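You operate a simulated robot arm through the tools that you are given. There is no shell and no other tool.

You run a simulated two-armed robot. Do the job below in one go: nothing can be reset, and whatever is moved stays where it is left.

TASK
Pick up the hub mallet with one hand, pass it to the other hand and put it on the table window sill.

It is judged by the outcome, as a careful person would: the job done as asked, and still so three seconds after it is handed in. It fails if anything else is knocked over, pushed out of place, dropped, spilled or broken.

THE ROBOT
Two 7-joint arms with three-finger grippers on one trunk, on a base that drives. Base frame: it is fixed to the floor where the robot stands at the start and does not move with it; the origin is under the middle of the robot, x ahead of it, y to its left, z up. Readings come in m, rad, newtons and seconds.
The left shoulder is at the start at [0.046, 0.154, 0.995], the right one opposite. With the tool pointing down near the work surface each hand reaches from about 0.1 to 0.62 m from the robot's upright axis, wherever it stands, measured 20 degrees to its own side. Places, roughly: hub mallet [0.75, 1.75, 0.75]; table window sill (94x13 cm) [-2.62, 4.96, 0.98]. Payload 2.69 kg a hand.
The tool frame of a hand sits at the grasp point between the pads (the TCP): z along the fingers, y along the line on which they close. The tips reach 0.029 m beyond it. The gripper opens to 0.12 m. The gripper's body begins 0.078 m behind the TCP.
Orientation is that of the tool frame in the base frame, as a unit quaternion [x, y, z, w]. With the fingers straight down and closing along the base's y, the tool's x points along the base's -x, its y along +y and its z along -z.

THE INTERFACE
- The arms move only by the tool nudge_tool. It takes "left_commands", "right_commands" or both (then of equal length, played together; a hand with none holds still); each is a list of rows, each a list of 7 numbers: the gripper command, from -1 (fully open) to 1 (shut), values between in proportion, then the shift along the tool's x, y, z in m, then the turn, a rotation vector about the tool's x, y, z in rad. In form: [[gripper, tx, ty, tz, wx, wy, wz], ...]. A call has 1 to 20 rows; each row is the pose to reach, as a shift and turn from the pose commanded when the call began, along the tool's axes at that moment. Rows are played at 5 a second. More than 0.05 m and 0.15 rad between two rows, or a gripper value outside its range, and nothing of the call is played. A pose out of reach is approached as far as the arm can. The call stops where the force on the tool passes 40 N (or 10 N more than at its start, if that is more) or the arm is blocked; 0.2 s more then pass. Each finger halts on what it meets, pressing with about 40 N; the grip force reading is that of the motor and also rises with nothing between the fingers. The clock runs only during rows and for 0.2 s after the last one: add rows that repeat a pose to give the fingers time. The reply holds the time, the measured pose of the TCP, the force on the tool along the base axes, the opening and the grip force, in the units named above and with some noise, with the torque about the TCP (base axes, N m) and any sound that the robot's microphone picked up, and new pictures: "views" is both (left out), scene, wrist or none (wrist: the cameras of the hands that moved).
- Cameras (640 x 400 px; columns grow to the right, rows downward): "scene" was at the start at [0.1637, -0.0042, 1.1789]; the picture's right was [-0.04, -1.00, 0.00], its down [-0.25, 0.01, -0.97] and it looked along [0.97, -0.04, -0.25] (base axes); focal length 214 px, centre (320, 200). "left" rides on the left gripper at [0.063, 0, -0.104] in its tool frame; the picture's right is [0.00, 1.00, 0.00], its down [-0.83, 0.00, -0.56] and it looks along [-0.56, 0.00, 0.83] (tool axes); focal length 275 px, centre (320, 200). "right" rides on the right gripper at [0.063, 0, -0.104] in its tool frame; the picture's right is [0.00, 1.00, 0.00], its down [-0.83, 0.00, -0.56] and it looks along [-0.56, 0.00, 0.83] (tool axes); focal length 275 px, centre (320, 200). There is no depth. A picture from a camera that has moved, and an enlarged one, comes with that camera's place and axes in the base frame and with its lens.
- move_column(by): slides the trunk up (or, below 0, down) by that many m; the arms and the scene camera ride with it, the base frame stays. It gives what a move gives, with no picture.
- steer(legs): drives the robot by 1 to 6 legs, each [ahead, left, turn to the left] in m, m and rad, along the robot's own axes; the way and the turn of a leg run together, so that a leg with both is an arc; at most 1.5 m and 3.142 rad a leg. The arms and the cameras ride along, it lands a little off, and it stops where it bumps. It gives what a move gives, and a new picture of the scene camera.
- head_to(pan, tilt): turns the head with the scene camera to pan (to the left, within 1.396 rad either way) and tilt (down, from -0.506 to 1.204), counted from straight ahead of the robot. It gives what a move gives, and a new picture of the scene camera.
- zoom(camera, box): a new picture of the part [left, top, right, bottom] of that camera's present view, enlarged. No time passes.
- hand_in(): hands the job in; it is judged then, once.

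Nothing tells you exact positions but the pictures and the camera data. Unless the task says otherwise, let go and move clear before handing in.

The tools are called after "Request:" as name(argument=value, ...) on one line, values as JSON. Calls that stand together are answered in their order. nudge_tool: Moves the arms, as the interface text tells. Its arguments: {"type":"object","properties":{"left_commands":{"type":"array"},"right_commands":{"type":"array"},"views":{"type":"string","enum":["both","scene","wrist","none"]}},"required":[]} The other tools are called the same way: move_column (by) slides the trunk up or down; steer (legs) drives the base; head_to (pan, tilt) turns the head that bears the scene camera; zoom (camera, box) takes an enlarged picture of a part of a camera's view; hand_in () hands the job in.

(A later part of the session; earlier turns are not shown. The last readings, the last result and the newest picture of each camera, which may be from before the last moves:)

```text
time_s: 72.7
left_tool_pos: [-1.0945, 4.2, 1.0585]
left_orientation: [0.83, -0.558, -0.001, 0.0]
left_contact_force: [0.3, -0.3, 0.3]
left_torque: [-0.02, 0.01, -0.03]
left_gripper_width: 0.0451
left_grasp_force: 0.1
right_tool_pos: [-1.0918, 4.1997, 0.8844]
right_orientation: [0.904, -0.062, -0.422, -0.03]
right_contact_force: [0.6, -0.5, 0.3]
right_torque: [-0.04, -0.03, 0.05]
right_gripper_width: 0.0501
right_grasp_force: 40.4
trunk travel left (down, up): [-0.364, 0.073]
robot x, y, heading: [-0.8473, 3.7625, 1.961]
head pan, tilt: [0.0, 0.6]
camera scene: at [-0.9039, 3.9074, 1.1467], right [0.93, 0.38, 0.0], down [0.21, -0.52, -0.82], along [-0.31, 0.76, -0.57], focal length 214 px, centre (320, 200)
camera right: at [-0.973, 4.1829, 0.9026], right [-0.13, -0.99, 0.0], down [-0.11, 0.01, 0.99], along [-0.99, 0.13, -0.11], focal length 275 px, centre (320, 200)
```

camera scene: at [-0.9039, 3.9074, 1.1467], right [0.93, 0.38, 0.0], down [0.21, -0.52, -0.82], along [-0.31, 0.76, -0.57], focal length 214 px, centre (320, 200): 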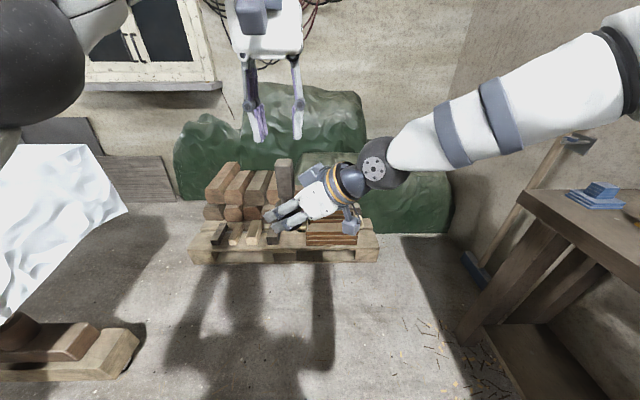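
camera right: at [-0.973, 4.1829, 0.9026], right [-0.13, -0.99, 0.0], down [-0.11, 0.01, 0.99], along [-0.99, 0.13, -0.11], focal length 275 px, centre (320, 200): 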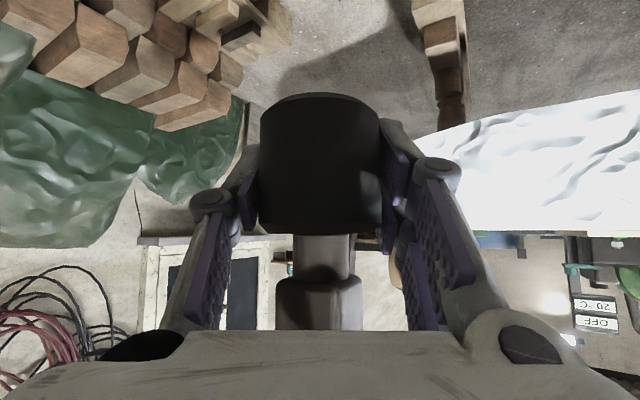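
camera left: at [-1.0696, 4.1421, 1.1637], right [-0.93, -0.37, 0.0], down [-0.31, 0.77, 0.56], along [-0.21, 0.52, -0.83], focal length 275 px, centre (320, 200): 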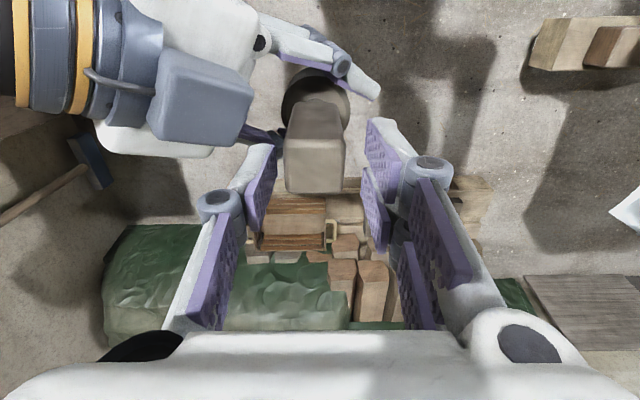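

The handover worked: the right hand now holds the mallet by its head and the left is free. I'll tuck the left arm back to the left, and bring the right hand up.

Request:
nudge_tool(left_commands=[[0.25, 0.0, 0.035, 0, 0, 0, 0], [0.25, 0.0, 0.07, 0, 0, 0, 0], [0.25, 0.03, 0.1, 0, 0, 0, 0], [0.25, 0.06, 0.13, 0, 0, 0, 0], [0.25, 0.1, 0.14, 0, 0, 0, 0], [0.25, 0.13, 0.14, 0, 0, 0, 0]], views="scene")

```text
time_s: 74.1
left_tool_pos: [-1.1717, 4.0252, 1.0587]
left_orientation: [0.831, -0.556, -0.001, -0.001]
left_contact_force: [-0.1, 0.1, -0.3]
left_torque: [0.02, -0.01, 0.04]
left_gripper_width: 0.0451
left_grasp_force: 0.1
right_tool_pos: [-1.092, 4.1998, 0.8834]
right_orientation: [0.904, -0.062, -0.422, -0.028]
right_contact_force: [0.0, 0.9, 0.2]
right_torque: [0.0, 0.02, -0.02]
right_gripper_width: 0.0502
right_grasp_force: 39.0
trunk travel left (down, up): [-0.364, 0.073]
robot x, y, heading: [-0.8452, 3.7604, 1.961]
head pan, tilt: [0.0, 0.6]
camera scene: at [-0.9038, 3.9071, 1.1467], right [0.93, 0.38, 0.0], down [0.21, -0.52, -0.83], along [-0.31, 0.76, -0.56], focal length 214 px, centre (320, 200)
```

scene: 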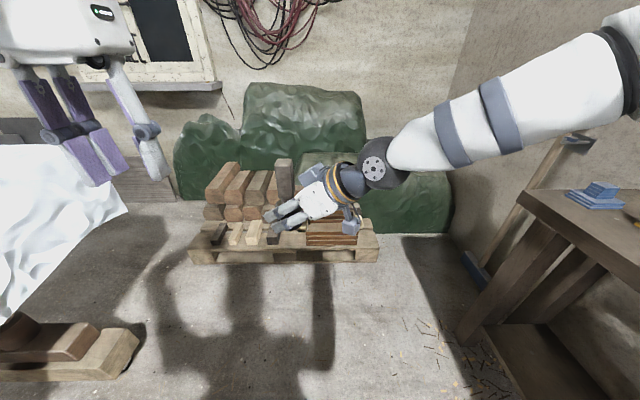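

Now I'll swing the right hand to point straight ahead at about sill height, to learn how far it reaches.

Request:
nudge_tool(right_commands=[[1, -0.006, -0.0208, -0.0195, 0.1, 0, 0.0841], [1, -0.012, -0.0416, -0.039, 0.2005, 0, 0.1683], [1, -0.018, -0.0625, -0.0585, 0.3008, 0, 0.2524], [1, -0.024, -0.0833, -0.078, 0.401, 0, 0.3365], [1, -0.03, -0.1041, -0.0975, 0.5013, 0, 0.4206], [1, -0.036, -0.125, -0.117, 0.6015, 0, 0.5048], [1, -0.042, -0.1458, -0.1365, 0.7018, 0, 0.5889], [1, -0.048, -0.1666, -0.156, 0.802, 0, 0.673], [1, -0.048, -0.1666, -0.156, 0.802, 0, 0.673]], views="both")

```text
time_s: 76.1
left_tool_pos: [-1.1724, 4.0262, 1.0594]
left_orientation: [0.831, -0.557, -0.001, -0.001]
left_contact_force: [-0.3, 0.5, -0.5]
left_torque: [0.02, 0.0, -0.01]
left_gripper_width: 0.0452
left_grasp_force: 0.0
right_tool_pos: [-0.9823, 4.3535, 1.0206]
right_orientation: [0.752, -0.507, -0.35, -0.235]
right_contact_force: [-0.7, -0.2, -4.9]
right_torque: [-0.02, 0.01, 0.01]
right_gripper_width: 0.0503
right_grasp_force: 40.6
right hand out of reach, approached as far as the arm can: row 3, 4
trunk travel left (down, up): [-0.364, 0.073]
robot x, y, heading: [-0.8437, 3.7606, 1.965]
head pan, tilt: [0.0, 0.6]
camera scene: at [-0.9038, 3.9074, 1.1466], right [0.93, 0.38, 0.0], down [0.21, -0.52, -0.82], along [-0.31, 0.76, -0.57], focal length 214 px, centre (320, 200)
camera right: at [-0.9376, 4.2418, 1.0394], right [-0.93, -0.38, 0.0], down [-0.04, 0.1, 0.99], along [-0.38, 0.92, -0.11], focal length 275 px, centre (320, 200)
```

scene: 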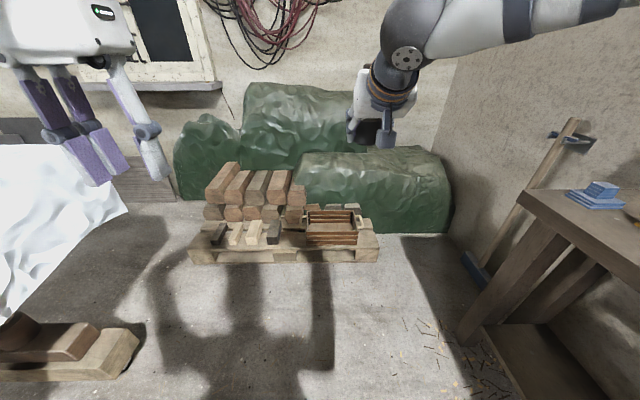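
right: 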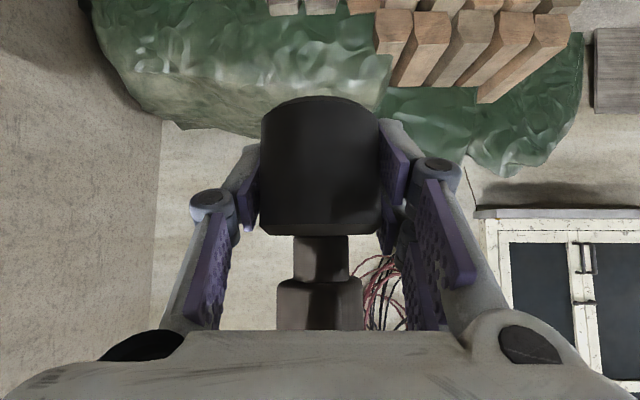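

Request:
nudge_tool(right_commands=[[1, -0.0257, 0, 0.0306, 0, 0, 0], [1, -0.0514, 0, 0.0613, 0, 0, 0], [1, -0.0772, 0, 0.0919, 0, 0, 0], [1, -0.1029, 0, 0.1226, 0, 0, 0], [1, -0.1286, 0, 0.1532, 0, 0, 0], [1, -0.1608, 0, 0.1915, 0, 0, 0], [1, -0.1608, 0, 0.1915, 0, 0, 0]], views="none")

```text
time_s: 77.7
left_tool_pos: [-1.1725, 4.0258, 1.0586]
left_orientation: [0.83, -0.558, 0.0, 0.0]
left_contact_force: [-0.1, 0.5, 0.6]
left_torque: [-0.04, 0.04, 0.01]
left_gripper_width: 0.045
left_grasp_force: 0.0
right_tool_pos: [-1.0268, 4.489, 1.0101]
right_orientation: [0.753, -0.505, -0.351, -0.236]
right_contact_force: [-0.2, 0.6, -4.0]
right_torque: [0.0, 0.02, -0.02]
right_gripper_width: 0.05
right_grasp_force: 39.3
right hand out of reach, approached as far as the arm can: row 4, 5, 6, 7
trunk travel left (down, up): [-0.364, 0.073]
robot x, y, heading: [-0.8449, 3.7616, 1.963]
head pan, tilt: [0.0, 0.6]
```

Reach at this height is about 0.74 m ahead, too short from here. I'll retract and go around to inspect the corridor between the table's far end and the wall from the other side.

Request:
nudge_tool(right_commands=[[1, 0.028, 0, -0.0335, 0, 0, 0], [1, 0.056, 0, -0.067, 0, 0, 0], [1, 0.084, 0, -0.1, 0, 0, 0], [1, 0.112, 0, -0.134, 0, 0, 0], [1, 0.14, 0, -0.1675, 0, 0, 0], [1, 0.168, 0, -0.2, 0, 0, 0], [1, 0.196, 0, -0.234, 0, 0, 0], [1, 0.225, 0, -0.268, 0, 0, 0], [1, 0.225, 0, -0.268, 0, 0, 0]], views="none")

Request:
head_to(pan=1.0, tilt=0.35)

Request:
zoom(camera="left", box=[0, 0, 640, 400])

```text
time_s: 79.7
left_tool_pos: [-1.1734, 4.026, 1.0582]
left_orientation: [0.83, -0.557, 0.0, 0.0]
left_contact_force: [0.4, 0.1, 0.2]
left_torque: [-0.01, -0.02, 0.03]
left_gripper_width: 0.0453
left_grasp_force: 0.1
right_tool_pos: [-0.8957, 4.1627, 1.0138]
right_orientation: [0.753, -0.505, -0.352, -0.235]
right_contact_force: [-0.4, -0.9, -4.3]
right_torque: [-0.03, -0.01, -0.01]
right_gripper_width: 0.0502
right_grasp_force: 39.9
trunk travel left (down, up): [-0.364, 0.073]
robot x, y, heading: [-0.8421, 3.7626, 1.96]
head pan, tilt: [0.0, 0.6]
```

```text
time_s: 81.0
left_tool_pos: [-1.1723, 4.0263, 1.0593]
left_orientation: [0.83, -0.558, -0.001, 0.0]
left_contact_force: [-0.4, -0.4, 0.2]
left_torque: [0.01, 0.01, -0.02]
left_gripper_width: 0.0452
left_grasp_force: 0.0
right_tool_pos: [-0.8961, 4.1631, 1.0132]
right_orientation: [0.752, -0.506, -0.35, -0.236]
right_contact_force: [0.1, 0.1, -4.4]
right_torque: [0.03, 0.03, -0.01]
right_gripper_width: 0.0501
right_grasp_force: 40.2
trunk travel left (down, up): [-0.364, 0.073]
robot x, y, heading: [-0.8453, 3.7595, 1.96]
head pan, tilt: [1.0, 0.351]
camera scene: at [-0.9618, 3.8425, 1.1694], right [0.18, 0.98, 0.0], down [0.34, -0.06, -0.94], along [-0.92, 0.17, -0.34], focal length 214 px, centre (320, 200)
```

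scene: 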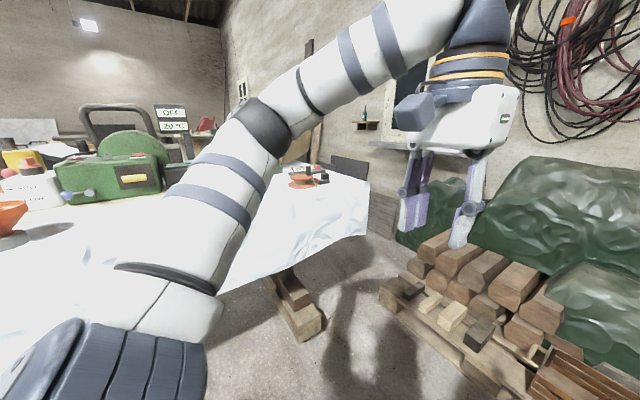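

```text
1.00 times, centred on (320, 200) of left (not enlarged: the box is as wide or as high as the picture)
camera zoom: at [-1.1478, 3.9687, 1.1632], right [-0.93, -0.38, 0.0], down [-0.31, 0.77, 0.56], along [-0.21, 0.52, -0.83], focal length 275 px, centre (320, 200)
```

zoom: 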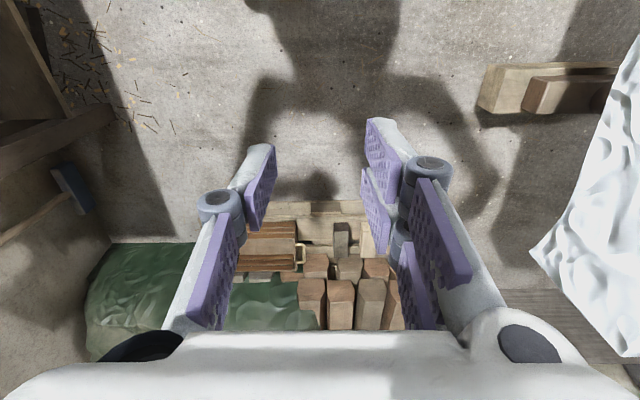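

The gap on this side is only ~0.15 m, so I'll back out and look at the other side of the table.

Request:
steer(legs=[[-1.2, 0.15, 0]])

Request:
head_to(pan=0, tilt=0.3)

Request:
steer(legs=[[0, 0, 1.4]])

```text
time_s: 87.1
left_tool_pos: [-0.8708, 2.879, 1.0583]
left_orientation: [0.821, -0.571, 0.0, -0.001]
left_contact_force: [0.2, -0.1, -0.9]
left_torque: [0.02, 0.0, -0.01]
left_gripper_width: 0.045
left_grasp_force: 0.1
right_tool_pos: [-0.5898, 3.0068, 1.0131]
right_orientation: [0.744, -0.518, -0.347, -0.242]
right_contact_force: [0.2, -1.4, -5.0]
right_torque: [0.0, -0.03, -0.01]
right_gripper_width: 0.0502
right_grasp_force: 40.4
trunk travel left (down, up): [-0.364, 0.073]
robot x, y, heading: [-0.5516, 2.6057, 1.928]
head pan, tilt: [1.0, 0.351]
camera scene: at [-0.6665, 2.6887, 1.1694], right [0.21, 0.98, 0.0], down [0.34, -0.07, -0.94], along [-0.92, 0.2, -0.34], focal length 214 px, centre (320, 200)
```

scene: 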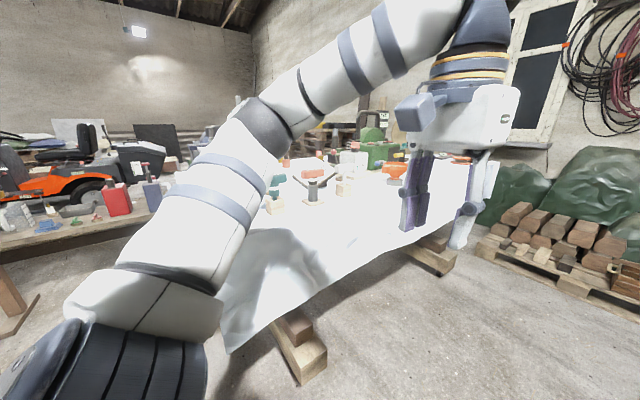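

```text
time_s: 88.3
left_tool_pos: [-0.8699, 2.8792, 1.0605]
left_orientation: [0.822, -0.57, -0.001, -0.001]
left_contact_force: [-0.4, 0.3, -0.4]
left_torque: [0.0, -0.04, 0.01]
left_gripper_width: 0.045
left_grasp_force: 0.0
right_tool_pos: [-0.5901, 3.0068, 1.0132]
right_orientation: [0.744, -0.518, -0.347, -0.241]
right_contact_force: [-0.2, 0.2, -4.7]
right_torque: [0.0, 0.01, -0.01]
right_gripper_width: 0.0503
right_grasp_force: 40.3
trunk travel left (down, up): [-0.364, 0.073]
robot x, y, heading: [-0.5536, 2.6036, 1.928]
head pan, tilt: [0.0, 0.3]
camera scene: at [-0.6081, 2.7565, 1.1741], right [0.94, 0.35, 0.0], down [0.1, -0.28, -0.96], along [-0.33, 0.9, -0.3], focal length 214 px, centre (320, 200)
```

scene: 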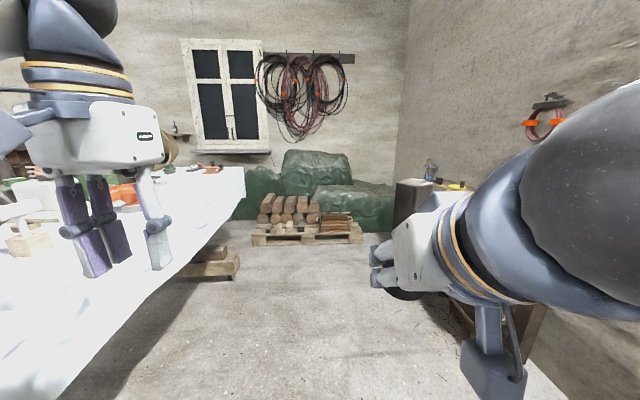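

```text
time_s: 92.2
left_tool_pos: [-0.8739, 2.3312, 1.0585]
left_orientation: [0.995, 0.1, -0.001, 0.0]
left_contact_force: [-0.1, 0.2, 0.2]
left_torque: [0.03, -0.04, -0.01]
left_gripper_width: 0.0451
left_grasp_force: 0.0
right_tool_pos: [-0.9557, 2.6271, 1.0123]
right_orientation: [0.902, 0.091, -0.42, 0.043]
right_contact_force: [0.4, -0.1, -4.0]
right_torque: [0.01, 0.01, 0.04]
right_gripper_width: 0.0501
right_grasp_force: 40.0
trunk travel left (down, up): [-0.364, 0.073]
robot x, y, heading: [-0.5502, 2.6067, -2.942]
head pan, tilt: [0.0, 0.3]
camera scene: at [-0.7114, 2.5705, 1.1741], right [-0.2, 0.98, 0.0], down [0.29, 0.06, -0.96], along [-0.94, -0.19, -0.3], focal length 214 px, centre (320, 200)
```

scene: 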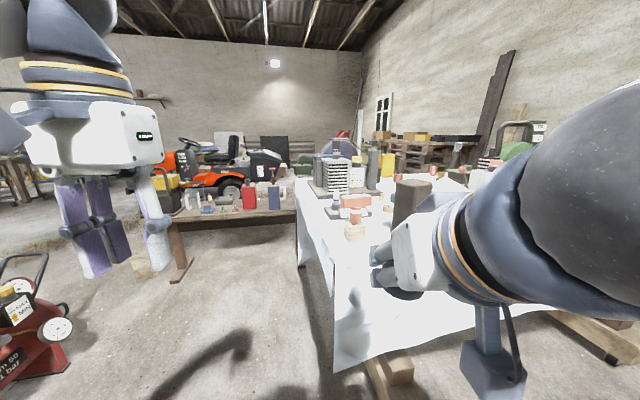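

Request:
zoom(camera="scene", box=[140, 100, 460, 300])

```text
2.00 times, centred on (300, 200) of scene
camera zoom: at [-0.7114, 2.5705, 1.1741], right [-0.2, 0.98, 0.0], down [0.29, 0.06, -0.96], along [-0.94, -0.19, -0.3], focal length 429 px, centre (360, 200)
```

zoom: 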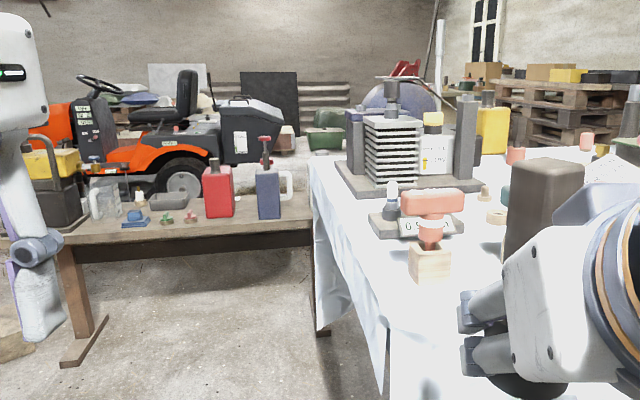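

The workbench abuts the table's near corner, so the way round goes past the workbench's other end. I'll look left to see that route.

Request:
head_to(pan=0.5, tilt=0.45)

Request:
head_to(pan=1.0, tilt=0.45)

```text
time_s: 93.2
left_tool_pos: [-0.8729, 2.3307, 1.0584]
left_orientation: [0.995, 0.102, -0.001, 0.0]
left_contact_force: [-0.3, -0.8, 0.6]
left_torque: [0.03, 0.01, 0.01]
left_gripper_width: 0.0449
left_grasp_force: 0.0
right_tool_pos: [-0.9561, 2.6274, 1.0127]
right_orientation: [0.902, 0.09, -0.42, 0.042]
right_contact_force: [0.1, 0.2, -3.9]
right_torque: [-0.01, -0.03, 0.02]
right_gripper_width: 0.05
right_grasp_force: 40.5
trunk travel left (down, up): [-0.364, 0.073]
robot x, y, heading: [-0.5518, 2.6005, -2.944]
head pan, tilt: [0.499, 0.45]
camera scene: at [-0.6903, 2.5301, 1.1602], right [-0.64, 0.77, 0.0], down [0.33, 0.28, -0.9], along [-0.69, -0.58, -0.44], focal length 214 px, centre (320, 200)
```

scene: 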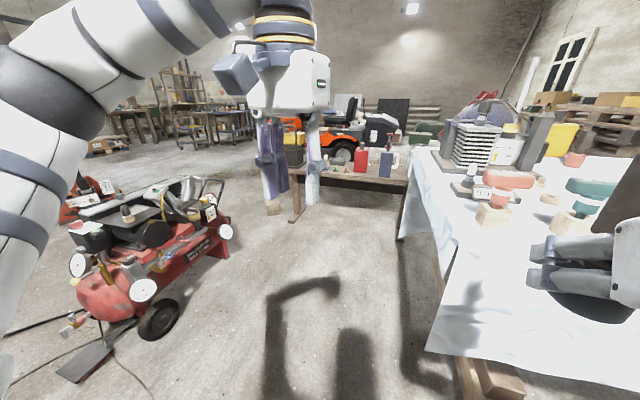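

```text
time_s: 94.1
left_tool_pos: [-0.8721, 2.3313, 1.0584]
left_orientation: [0.995, 0.101, -0.001, 0.0]
left_contact_force: [-0.6, -1.1, 0.7]
left_torque: [-0.03, -0.01, 0.01]
left_gripper_width: 0.0451
left_grasp_force: 0.0
right_tool_pos: [-0.9566, 2.6267, 1.013]
right_orientation: [0.902, 0.091, -0.42, 0.042]
right_contact_force: [0.4, 0.1, -4.1]
right_torque: [0.01, 0.02, 0.0]
right_gripper_width: 0.05
right_grasp_force: 40.1
trunk travel left (down, up): [-0.364, 0.073]
robot x, y, heading: [-0.5511, 2.6037, -2.935]
head pan, tilt: [1.0, 0.45]
camera scene: at [-0.6532, 2.5035, 1.1602], right [-0.93, 0.36, 0.0], down [0.16, 0.41, -0.9], along [-0.33, -0.84, -0.44], focal length 214 px, centre (320, 200)
```

scene: 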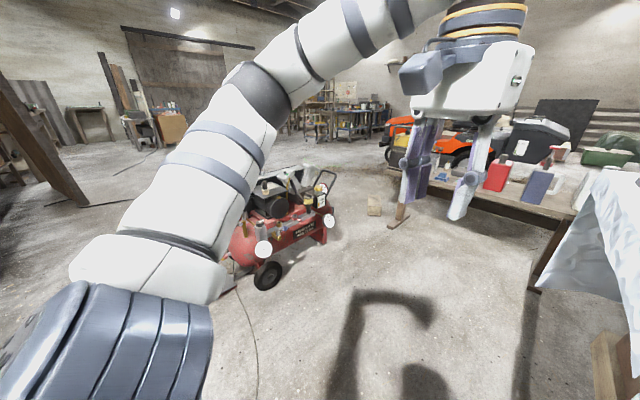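

There's a passage between the compressor's end and the workbench's end. I'll raise the trunk for clearance and drive there stepwise.

Request:
move_column(by=0.07)

Request:
steer(legs=[[0, 0.35, 0.2], [1.0, 0, 0]])

Request:
head_to(pan=0.5, tilt=0.7)

```text
time_s: 95.2
left_tool_pos: [-0.8733, 2.3305, 1.1278]
left_orientation: [0.995, 0.1, 0.001, 0.0]
left_contact_force: [0.1, 0.0, -0.8]
left_torque: [-0.01, 0.0, 0.01]
left_gripper_width: 0.0449
left_grasp_force: 0.0
right_tool_pos: [-0.9572, 2.6269, 1.081]
right_orientation: [0.902, 0.092, -0.419, 0.043]
right_contact_force: [-0.5, 0.1, -5.9]
right_torque: [0.02, 0.0, 0.02]
right_gripper_width: 0.0502
right_grasp_force: 40.0
trunk travel left (down, up): [-0.434, 0.003]
robot x, y, heading: [-0.5534, 2.6004, -2.94]
head pan, tilt: [1.0, 0.45]
```

```text
time_s: 103.1
left_tool_pos: [-1.6235, 1.5525, 1.127]
left_orientation: [0.979, 0.202, -0.001, 0.0]
left_contact_force: [-0.1, -0.4, 0.1]
left_torque: [-0.02, -0.02, 0.02]
left_gripper_width: 0.0449
left_grasp_force: 0.2
right_tool_pos: [-1.7655, 1.8265, 1.083]
right_orientation: [0.888, 0.183, -0.414, 0.085]
right_contact_force: [0.2, -1.0, -4.2]
right_torque: [-0.04, -0.01, 0.04]
right_gripper_width: 0.0503
right_grasp_force: 40.4
trunk travel left (down, up): [-0.434, 0.003]
robot x, y, heading: [-1.3679, 1.8865, -2.736]
head pan, tilt: [1.0, 0.45]
camera scene: at [-1.3849, 1.7921, 1.2409], right [-0.99, 0.16, 0.0], down [0.07, 0.43, -0.9], along [-0.15, -0.89, -0.44], focal length 214 px, centre (320, 200)
```

scene: 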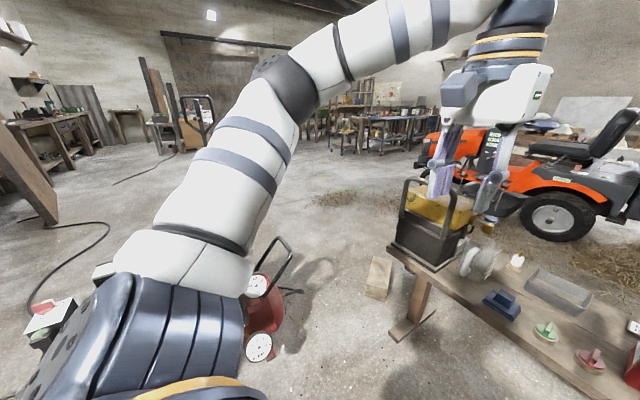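

```text
time_s: 104.0
left_tool_pos: [-1.6227, 1.5539, 1.1293]
left_orientation: [0.979, 0.202, -0.001, 0.0]
left_contact_force: [-0.2, 0.2, -0.3]
left_torque: [-0.01, 0.0, 0.0]
left_gripper_width: 0.0452
left_grasp_force: 0.0
right_tool_pos: [-1.7654, 1.8275, 1.083]
right_orientation: [0.888, 0.182, -0.414, 0.085]
right_contact_force: [0.0, -0.9, -4.3]
right_torque: [-0.01, -0.01, -0.01]
right_gripper_width: 0.0503
right_grasp_force: 40.2
trunk travel left (down, up): [-0.434, 0.003]
robot x, y, heading: [-1.3646, 1.8836, -2.735]
head pan, tilt: [0.499, 0.7]
camera scene: at [-1.422, 1.816, 1.2187], right [-0.79, 0.62, 0.0], down [0.4, 0.51, -0.77], along [-0.47, -0.6, -0.64], focal length 214 px, centre (320, 200)
```

scene: 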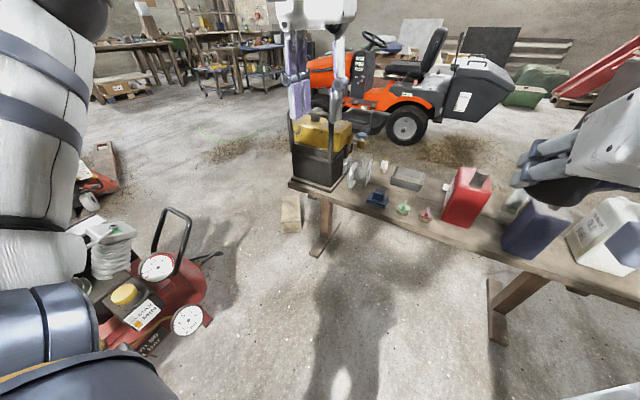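

The passage beside the compressor is only ~0.5 m wide with a loose block and a handle; too tight. I'll go round the other side of the compressor, where I've driven before.

Request:
steer(legs=[[-1.15, 0.05, 0], [0, 1.1, 0]])

Request:
head_to(pan=0.4, tilt=0.55)

Request:
head_to(pan=1.2, tilt=0.6)

```text
time_s: 118.2
left_tool_pos: [-0.0573, 1.0053, 1.1279]
left_orientation: [0.977, 0.214, 0.0, 0.0]
left_contact_force: [0.0, 0.1, 0.1]
left_torque: [0.02, 0.01, -0.02]
left_gripper_width: 0.0447
left_grasp_force: 0.1
right_tool_pos: [-0.206, 1.2745, 1.0826]
right_orientation: [0.885, 0.193, -0.413, 0.09]
right_contact_force: [-0.1, 0.6, -4.2]
right_torque: [0.0, 0.02, 0.04]
right_gripper_width: 0.0499
right_grasp_force: 39.9
trunk travel left (down, up): [-0.434, 0.003]
robot x, y, heading: [0.1948, 1.3434, -2.708]
head pan, tilt: [0.499, 0.7]
camera scene: at [0.1368, 1.272, 1.2187], right [-0.8, 0.6, 0.0], down [0.38, 0.52, -0.76], along [-0.46, -0.61, -0.64], focal length 214 px, centre (320, 200)
```

scene: 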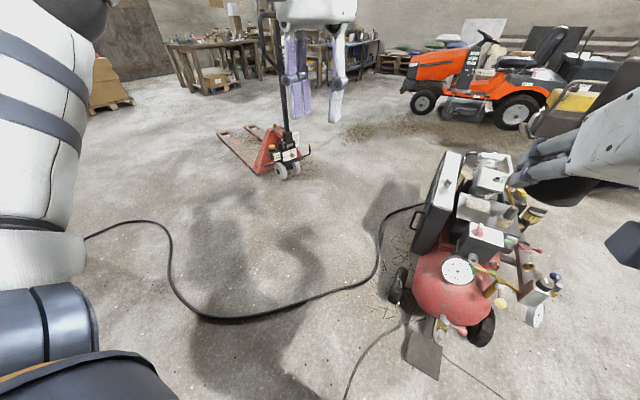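

```text
time_s: 119.0
left_tool_pos: [-0.0566, 1.0032, 1.1283]
left_orientation: [0.977, 0.215, -0.001, 0.0]
left_contact_force: [0.9, 0.7, 0.2]
left_torque: [-0.02, -0.01, -0.04]
left_gripper_width: 0.0454
left_grasp_force: 0.1
right_tool_pos: [-0.2069, 1.2749, 1.0829]
right_orientation: [0.886, 0.193, -0.412, 0.089]
right_contact_force: [0.5, 0.4, -4.5]
right_torque: [0.04, 0.01, 0.0]
right_gripper_width: 0.0502
right_grasp_force: 40.4
trunk travel left (down, up): [-0.434, 0.003]
robot x, y, heading: [0.1945, 1.3428, -2.709]
head pan, tilt: [0.4, 0.55]
camera scene: at [0.127, 1.2738, 1.2318], right [-0.74, 0.67, 0.0], down [0.35, 0.39, -0.85], along [-0.57, -0.63, -0.52], focal length 214 px, centre (320, 200)
```

scene: 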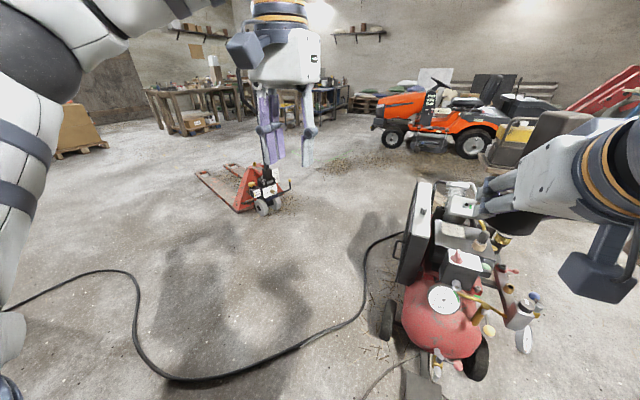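

```text
time_s: 120.1
left_tool_pos: [-0.0579, 1.0047, 1.1285]
left_orientation: [0.977, 0.215, 0.0, 0.0]
left_contact_force: [-0.1, -0.5, -0.1]
left_torque: [0.03, -0.01, -0.01]
left_gripper_width: 0.045
left_grasp_force: 0.0
right_tool_pos: [-0.2062, 1.2738, 1.0827]
right_orientation: [0.886, 0.194, -0.412, 0.09]
right_contact_force: [0.2, -0.1, -4.2]
right_torque: [-0.01, 0.01, 0.0]
right_gripper_width: 0.0503
right_grasp_force: 40.3
trunk travel left (down, up): [-0.434, 0.003]
robot x, y, heading: [0.1953, 1.3426, -2.706]
head pan, tilt: [1.201, 0.6]
camera scene: at [0.1928, 1.252, 1.2273], right [-1.0, -0.06, 0.0], down [-0.03, 0.56, -0.83], along [0.05, -0.82, -0.56], focal length 214 px, centre (320, 200)
```

scene: 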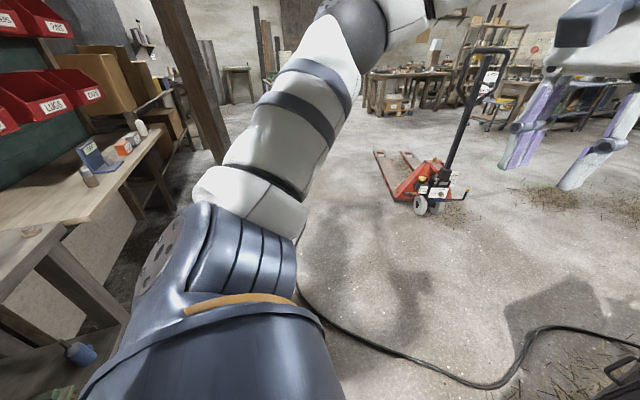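

The floor beyond is open, between the compressor and a pallet jack. I'll strafe clear and drive along.

Request:
head_to(pan=0.3, tilt=0.5)

Request:
steer(legs=[[0, 0.65, -0.025], [1.5, 0, 0]])

```text
time_s: 121.3
left_tool_pos: [-0.0574, 1.0035, 1.1281]
left_orientation: [0.977, 0.215, 0.0, 0.0]
left_contact_force: [-0.8, 0.5, -0.6]
left_torque: [-0.01, -0.01, -0.01]
left_gripper_width: 0.0449
left_grasp_force: 0.1
right_tool_pos: [-0.2071, 1.2738, 1.0828]
right_orientation: [0.886, 0.194, -0.412, 0.09]
right_contact_force: [-0.5, -0.1, -2.9]
right_torque: [0.0, -0.02, -0.01]
right_gripper_width: 0.0502
right_grasp_force: 40.1
trunk travel left (down, up): [-0.434, 0.003]
robot x, y, heading: [0.1924, 1.3417, -2.708]
head pan, tilt: [0.3, 0.499]
camera scene: at [0.1198, 1.2793, 1.2364], right [-0.67, 0.74, 0.0], down [0.36, 0.32, -0.88], along [-0.65, -0.59, -0.48], focal length 214 px, centre (320, 200)
```

scene: 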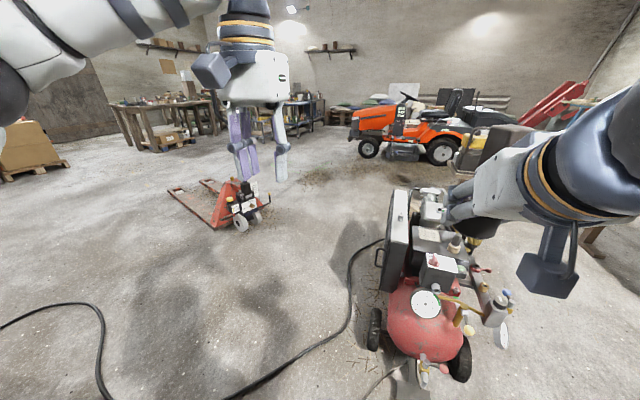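

```text
time_s: 133.9
left_tool_pos: [-1.1636, -0.2164, 1.1282]
left_orientation: [0.977, 0.214, -0.001, 0.0]
left_contact_force: [-0.6, -0.2, -0.8]
left_torque: [0.0, -0.04, 0.02]
left_gripper_width: 0.045
left_grasp_force: 0.0
right_tool_pos: [-1.3122, 0.0525, 1.0837]
right_orientation: [0.886, 0.192, -0.412, 0.089]
right_contact_force: [0.0, -0.2, -4.3]
right_torque: [0.01, 0.0, 0.0]
right_gripper_width: 0.0501
right_grasp_force: 40.4
trunk travel left (down, up): [-0.434, 0.003]
robot x, y, heading: [-0.9114, 0.1212, -2.709]
head pan, tilt: [0.3, 0.499]
camera scene: at [-0.9862, 0.0578, 1.2364], right [-0.67, 0.74, 0.0], down [0.36, 0.32, -0.88], along [-0.65, -0.59, -0.48], focal length 214 px, centre (320, 200)
```

scene: 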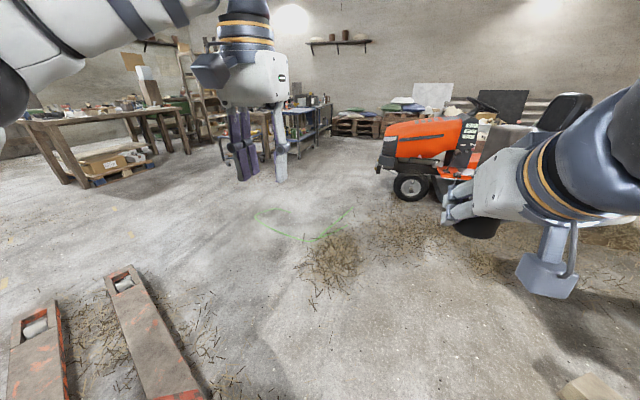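

Request:
steer(legs=[[1.5, 0, -0.02]])

Request:
steer(legs=[[0, 0, -1.57]])

```text
time_s: 141.3
left_tool_pos: [-2.5577, -0.7676, 1.1285]
left_orientation: [0.984, 0.178, -0.001, 0.001]
left_contact_force: [0.4, 0.2, -0.1]
left_torque: [0.03, 0.01, 0.0]
left_gripper_width: 0.0449
left_grasp_force: 0.1
right_tool_pos: [-2.6866, -0.4884, 1.082]
right_orientation: [0.892, 0.161, -0.415, 0.075]
right_contact_force: [0.0, -0.4, -4.1]
right_torque: [-0.03, -0.03, 0.01]
right_gripper_width: 0.0499
right_grasp_force: 39.6
trunk travel left (down, up): [-0.434, 0.003]
robot x, y, heading: [-2.2804, -0.4449, -2.781]
head pan, tilt: [0.3, 0.499]
camera scene: at [-2.3609, -0.5068, 1.2364], right [-0.61, 0.79, 0.0], down [0.38, 0.29, -0.88], along [-0.69, -0.54, -0.48], focal length 214 px, centre (320, 200)
```

scene: 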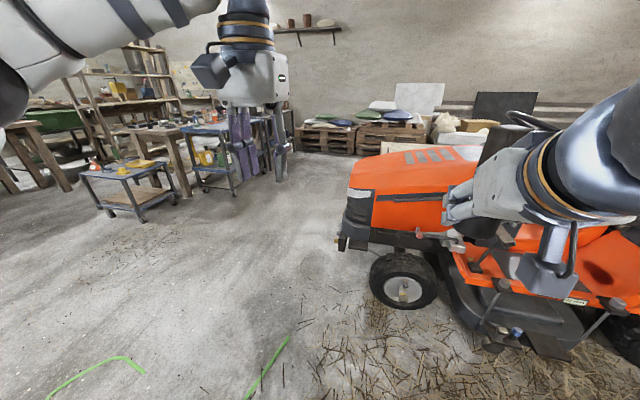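

```text
time_s: 145.6
left_tool_pos: [-2.5981, -0.1688, 1.1293]
left_orientation: [0.817, -0.577, 0.0, -0.001]
left_contact_force: [-0.5, 0.1, -0.1]
left_torque: [0.02, -0.01, -0.03]
left_gripper_width: 0.0451
left_grasp_force: 0.1
right_tool_pos: [-2.3161, -0.0453, 1.0827]
right_orientation: [0.741, -0.524, -0.344, -0.243]
right_contact_force: [0.2, -0.3, -4.2]
right_torque: [-0.02, 0.01, 0.01]
right_gripper_width: 0.0498
right_grasp_force: 40.0
trunk travel left (down, up): [-0.434, 0.003]
robot x, y, heading: [-2.2804, -0.4479, 1.914]
head pan, tilt: [0.3, 0.499]
camera scene: at [-2.3392, -0.3697, 1.2364], right [0.8, 0.6, 0.0], down [0.29, -0.38, -0.88], along [-0.53, 0.7, -0.48], focal length 214 px, centre (320, 200)
```

scene: 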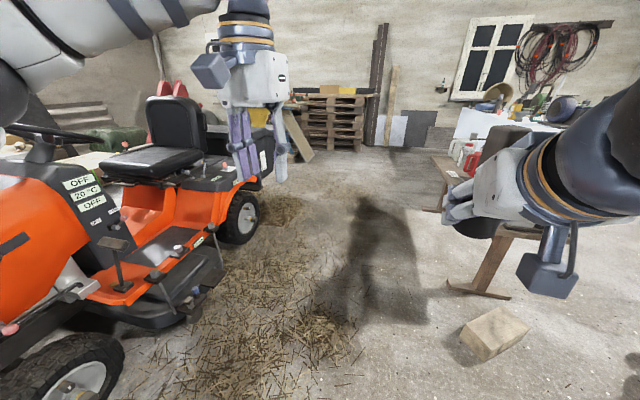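

Now there's an open lane between the mower and workbench straight to the window wall. Let me enlarge the far end.

Request:
zoom(camera="scene", box=[340, 0, 640, 188])

```text
2.13 times, centred on (490, 94) of scene
camera zoom: at [-2.3392, -0.3697, 1.2364], right [0.8, 0.6, 0.0], down [0.29, -0.38, -0.88], along [-0.53, 0.7, -0.48], focal length 456 px, centre (-42, 426)
```

zoom: 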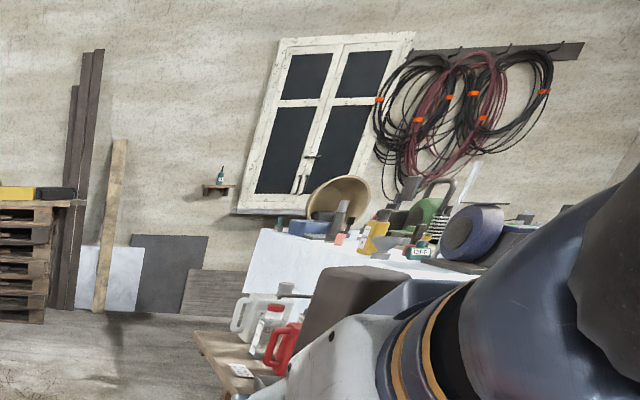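

Request:
steer(legs=[[1.5, 0.2, 0.067], [1.2, 0, 0]])

Request:
head_to(pan=0.0, tilt=0.5)

```text
refused: leg 1 is longer than a leg can be; nothing moved
```

```text
time_s: 146.3
left_tool_pos: [-2.5979, -0.1681, 1.129]
left_orientation: [0.818, -0.576, -0.001, -0.001]
left_contact_force: [0.2, 0.5, -0.3]
left_torque: [0.05, 0.01, 0.0]
left_gripper_width: 0.0449
left_grasp_force: 0.0
right_tool_pos: [-2.316, -0.0444, 1.0831]
right_orientation: [0.741, -0.522, -0.345, -0.244]
right_contact_force: [0.5, -0.5, -4.6]
right_torque: [0.0, -0.02, 0.0]
right_gripper_width: 0.0499
right_grasp_force: 39.6
trunk travel left (down, up): [-0.434, 0.003]
robot x, y, heading: [-2.2821, -0.4505, 1.911]
head pan, tilt: [0.0, 0.499]
camera scene: at [-2.3154, -0.3569, 1.2364], right [0.94, 0.34, 0.0], down [0.16, -0.45, -0.88], along [-0.29, 0.83, -0.48], focal length 214 px, centre (320, 200)
```

scene: 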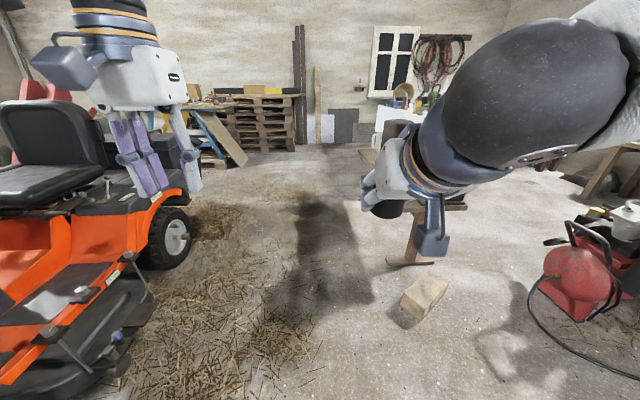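

Request:
steer(legs=[[1.4, 0.1, 0.067], [1.3, 0, 0]])

Request:
head_to(pan=0.0, tilt=0.35)

```text
time_s: 159.5
left_tool_pos: [-3.6974, 2.289, 1.1284]
left_orientation: [0.829, -0.559, 0.0, 0.0]
left_contact_force: [-0.3, -0.2, -0.3]
left_torque: [0.02, 0.01, 0.0]
left_gripper_width: 0.0451
left_grasp_force: 0.0
right_tool_pos: [-3.4224, 2.425, 1.083]
right_orientation: [0.751, -0.508, -0.349, -0.236]
right_contact_force: [-0.7, -0.4, -4.7]
right_torque: [0.02, -0.01, 0.0]
right_gripper_width: 0.0498
right_grasp_force: 40.4
trunk travel left (down, up): [-0.434, 0.003]
robot x, y, heading: [-3.3739, 2.025, 1.95]
head pan, tilt: [0.0, 0.499]
camera scene: at [-3.4085, 2.1132, 1.2364], right [0.93, 0.37, 0.0], down [0.18, -0.44, -0.88], along [-0.33, 0.81, -0.48], focal length 214 px, centre (320, 200)
```

scene: 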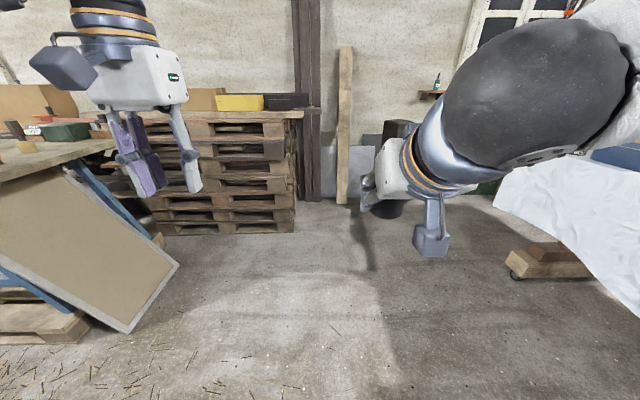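

```text
time_s: 160.2
left_tool_pos: [-3.6987, 2.2893, 1.1285]
left_orientation: [0.828, -0.56, 0.0, -0.001]
left_contact_force: [0.1, -0.3, -0.5]
left_torque: [0.01, 0.0, -0.02]
left_gripper_width: 0.0449
left_grasp_force: 0.1
right_tool_pos: [-3.422, 2.4254, 1.0824]
right_orientation: [0.751, -0.508, -0.35, -0.236]
right_contact_force: [0.9, -0.3, -4.6]
right_torque: [0.01, -0.01, 0.04]
right_gripper_width: 0.0498
right_grasp_force: 40.3
trunk travel left (down, up): [-0.434, 0.003]
robot x, y, heading: [-3.3731, 2.0232, 1.948]
head pan, tilt: [0.0, 0.351]
camera scene: at [-3.4092, 2.1151, 1.2501], right [0.93, 0.37, 0.0], down [0.13, -0.32, -0.94], along [-0.35, 0.87, -0.34], focal length 214 px, centre (320, 200)
```

scene: 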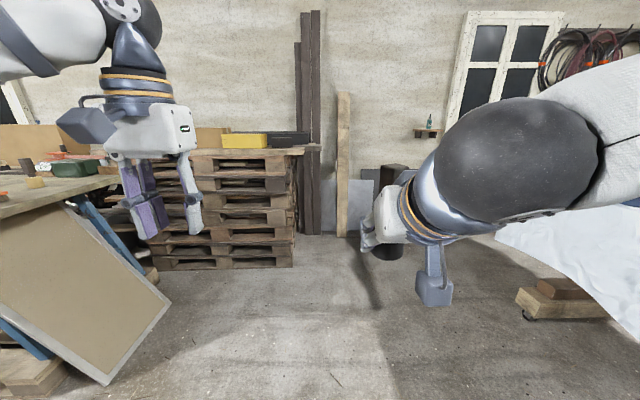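

I'm now left of the table with open floor up to the wall. I'll drive on toward the spot beside the table's far-left corner, in front of the sill's left end.

Request:
steer(legs=[[1.35, -0.35, 0.03]])

Request:
head_to(pan=0.0, tilt=0.5)

Request:
steer(legs=[[0, 0, -0.7]])

```text
time_s: 167.1
left_tool_pos: [-3.8814, 3.6526, 1.1289]
left_orientation: [0.832, -0.555, 0.0, 0.0]
left_contact_force: [0.4, -0.1, -0.1]
left_torque: [0.0, 0.0, -0.02]
left_gripper_width: 0.0451
left_grasp_force: 0.1
right_tool_pos: [-3.6052, 3.7913, 1.083]
right_orientation: [0.753, -0.505, -0.351, -0.235]
right_contact_force: [0.9, 0.1, -3.3]
right_torque: [0.02, -0.01, 0.03]
right_gripper_width: 0.05
right_grasp_force: 39.5
trunk travel left (down, up): [-0.434, 0.003]
robot x, y, heading: [-3.5548, 3.3932, 1.962]
head pan, tilt: [0.0, 0.351]
camera scene: at [-3.5906, 3.4809, 1.2501], right [0.92, 0.38, 0.0], down [0.13, -0.32, -0.94], along [-0.36, 0.87, -0.34], focal length 214 px, centre (320, 200)
```

scene: 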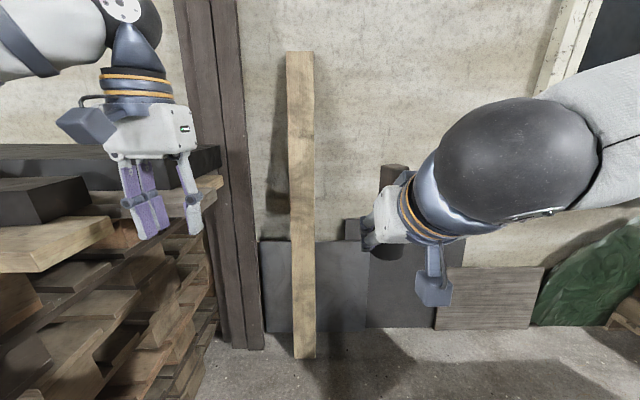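

```text
time_s: 167.8
left_tool_pos: [-3.8818, 3.6533, 1.1285]
left_orientation: [0.831, -0.557, -0.001, 0.0]
left_contact_force: [0.1, -0.2, 0.2]
left_torque: [-0.01, -0.04, -0.02]
left_gripper_width: 0.045
left_grasp_force: 0.0
right_tool_pos: [-3.6068, 3.7909, 1.082]
right_orientation: [0.753, -0.505, -0.35, -0.235]
right_contact_force: [-0.6, 0.3, -4.0]
right_torque: [0.0, 0.03, -0.03]
right_gripper_width: 0.0498
right_grasp_force: 40.3
trunk travel left (down, up): [-0.434, 0.003]
robot x, y, heading: [-3.5508, 3.3852, 1.963]
head pan, tilt: [0.0, 0.499]
camera scene: at [-3.5898, 3.4787, 1.2365], right [0.92, 0.38, 0.0], down [0.18, -0.44, -0.88], along [-0.34, 0.81, -0.48], focal length 214 px, centre (320, 200)
```

scene: 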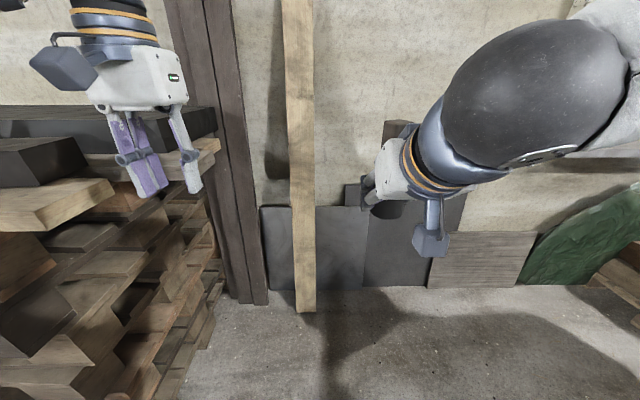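

```text
time_s: 170.0
left_tool_pos: [-3.6361, 3.802, 1.1282]
left_orientation: [-0.591, 0.807, 0.001, 0.001]
left_contact_force: [0.2, 0.3, -0.1]
left_torque: [0.0, -0.02, -0.02]
left_gripper_width: 0.0452
left_grasp_force: 0.1
right_tool_pos: [-3.3354, 3.7306, 1.0821]
right_orientation: [-0.535, 0.732, 0.249, 0.34]
right_contact_force: [0.4, 0.6, -4.8]
right_torque: [-0.04, 0.03, -0.01]
right_gripper_width: 0.0499
right_grasp_force: 39.7
trunk travel left (down, up): [-0.434, 0.003]
robot x, y, heading: [-3.55, 3.3856, 1.265]
head pan, tilt: [0.0, 0.499]
camera scene: at [-3.5231, 3.4816, 1.2364], right [0.95, -0.3, 0.0], down [-0.14, -0.46, -0.88], along [0.26, 0.84, -0.48], focal length 214 px, centre (320, 200)
```

scene: 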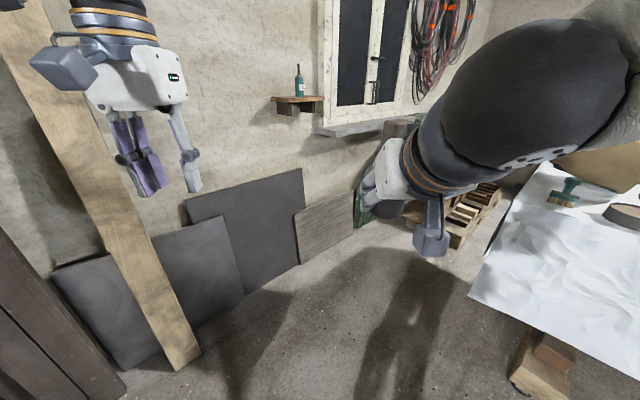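

I can see the sill, a small bottle shelf left of the window to avoid, and free floor in front. I'll pull the left hand back and in, then approach partway.

Request:
nudge_tool(left_commands=[[0.25, 0.04, 0, 0, 0, 0, 0], [0.25, 0.08, 0, 0, 0, 0, 0], [0.25, 0.12, 0, 0.02, 0, 0, 0], [0.25, 0.15, 0, 0.04, 0, 0, 0], [0.25, 0.15, 0, 0.04, 0, 0, 0]], views="none")

Request:
steer(legs=[[0.5, -0.1, 0]])

```text
time_s: 171.2
left_tool_pos: [-3.6802, 3.6599, 1.0895]
left_orientation: [-0.591, 0.807, 0.0, 0.001]
left_contact_force: [0.2, 0.2, -0.1]
left_torque: [-0.02, -0.01, 0.01]
left_gripper_width: 0.0448
left_grasp_force: 0.1
right_tool_pos: [-3.3348, 3.731, 1.0815]
right_orientation: [-0.535, 0.732, 0.249, 0.341]
right_contact_force: [0.2, 0.1, -4.5]
right_torque: [0.0, 0.01, 0.02]
right_gripper_width: 0.0495
right_grasp_force: 39.8
trunk travel left (down, up): [-0.434, 0.003]
robot x, y, heading: [-3.5541, 3.3888, 1.266]
head pan, tilt: [0.0, 0.499]
```

```text
time_s: 174.3
left_tool_pos: [-3.4249, 4.1152, 1.091]
left_orientation: [-0.586, 0.81, 0.0, 0.001]
left_contact_force: [-0.3, -0.2, 0.1]
left_torque: [-0.02, -0.02, -0.04]
left_gripper_width: 0.045
left_grasp_force: 0.2
right_tool_pos: [-3.0807, 4.1814, 1.0829]
right_orientation: [-0.53, 0.735, 0.247, 0.342]
right_contact_force: [0.1, 0.6, -4.1]
right_torque: [0.01, -0.01, -0.02]
right_gripper_width: 0.0497
right_grasp_force: 39.7
trunk travel left (down, up): [-0.434, 0.003]
robot x, y, heading: [-3.3034, 3.8395, 1.255]
head pan, tilt: [0.0, 0.499]
camera scene: at [-3.2711, 3.9346, 1.2364], right [0.95, -0.31, 0.0], down [-0.15, -0.46, -0.88], along [0.27, 0.83, -0.48], focal length 214 px, centre (320, 200)
```

scene: 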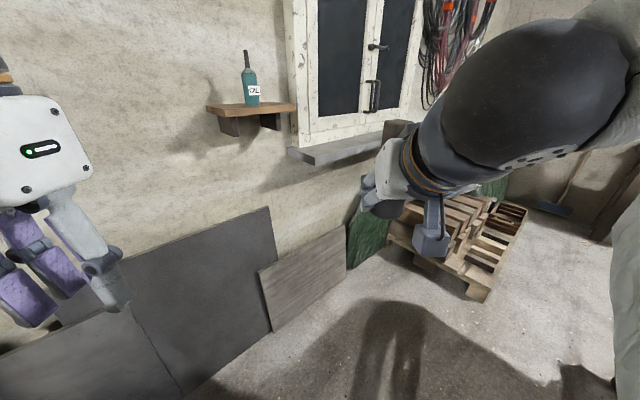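

Request:
zoom(camera="scene", box=[200, 60, 440, 210])

Request:
zoom(camera="right", box=[0, 0, 640, 400])

```text
2.67 times, centred on (320, 135) of scene
camera zoom: at [-3.2711, 3.9346, 1.2364], right [0.95, -0.31, 0.0], down [-0.15, -0.46, -0.88], along [0.27, 0.83, -0.48], focal length 572 px, centre (320, 373)
```

zoom: 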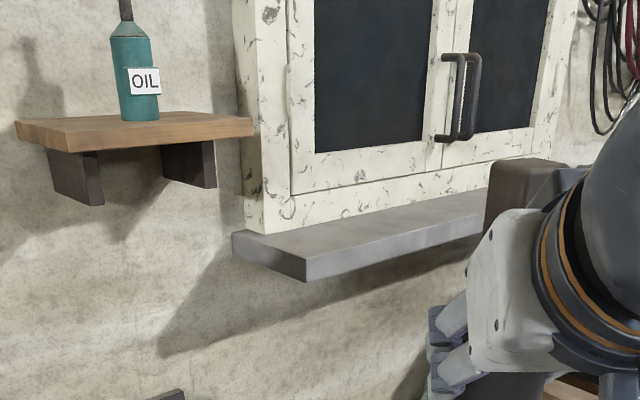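

```text
1.00 times, centred on (320, 200) of right (not enlarged: the box is as wide or as high as the picture)
camera zoom: at [-3.1184, 4.0671, 1.1016], right [-0.95, 0.31, 0.0], down [0.03, 0.11, 0.99], along [0.31, 0.94, -0.11], focal length 275 px, centre (320, 200)
```

zoom: 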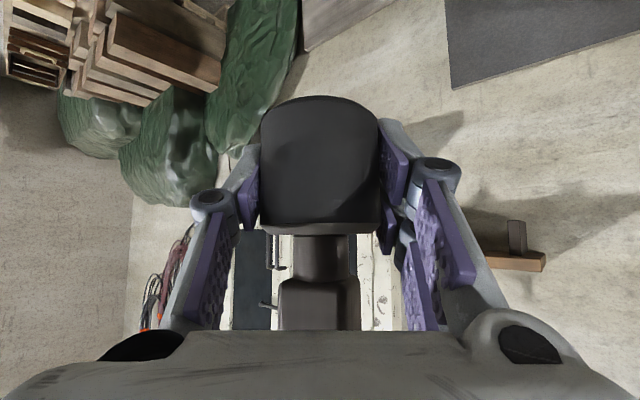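

The sill's front-left top corner is near u −0.89 with its front about 0.5 m ahead of my planned spot; the shelf with the oil bottle is just left of it. I'll move closer, turning to face the wall more squarely.

Request:
steer(legs=[[0.32, -0.12, 0.375]])

Request:
zoom(camera="right", box=[0, 0, 640, 400])

```text
time_s: 176.5
left_tool_pos: [-3.3585, 4.3516, 1.0909]
left_orientation: [0.725, -0.688, -0.001, -0.001]
left_contact_force: [0.4, 0.4, 0.4]
left_torque: [-0.05, 0.02, 0.03]
left_gripper_width: 0.045
left_grasp_force: 0.0
right_tool_pos: [-3.0596, 4.539, 1.0824]
right_orientation: [0.657, -0.625, -0.306, -0.29]
right_contact_force: [0.4, 0.4, -4.0]
right_torque: [-0.01, 0.0, -0.01]
right_gripper_width: 0.0497
right_grasp_force: 39.9
trunk travel left (down, up): [-0.434, 0.003]
robot x, y, heading: [-3.1415, 4.142, 1.623]
head pan, tilt: [0.0, 0.499]
camera scene: at [-3.1477, 4.2398, 1.2364], right [1.0, 0.05, 0.0], down [0.02, -0.48, -0.88], along [-0.05, 0.88, -0.48], focal length 214 px, centre (320, 200)
```

scene: 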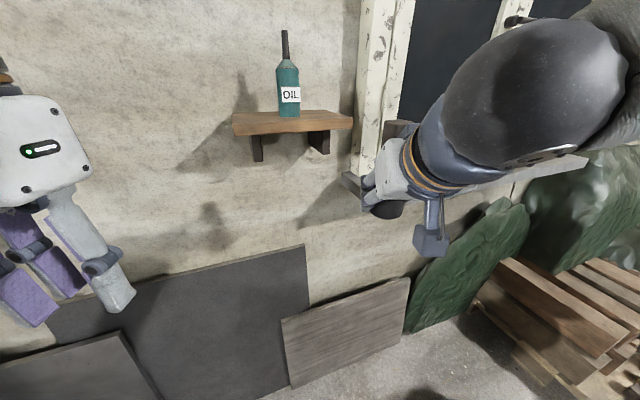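

```text
1.00 times, centred on (320, 200) of right (not enlarged: the box is as wide or as high as the picture)
camera zoom: at [-3.0532, 4.4188, 1.1016], right [-1.0, -0.05, 0.0], down [-0.01, 0.11, 0.99], along [-0.05, 0.99, -0.11], focal length 275 px, centre (320, 200)
```

zoom: 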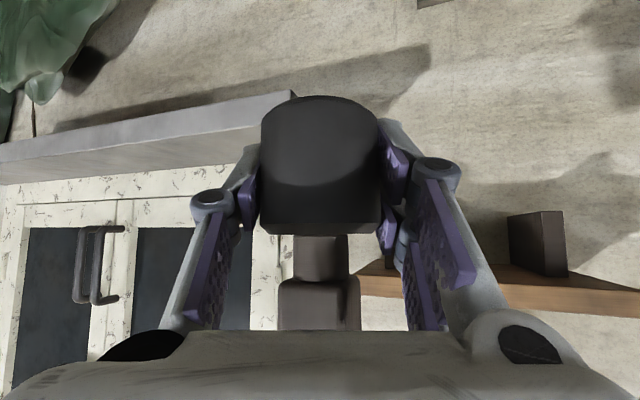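

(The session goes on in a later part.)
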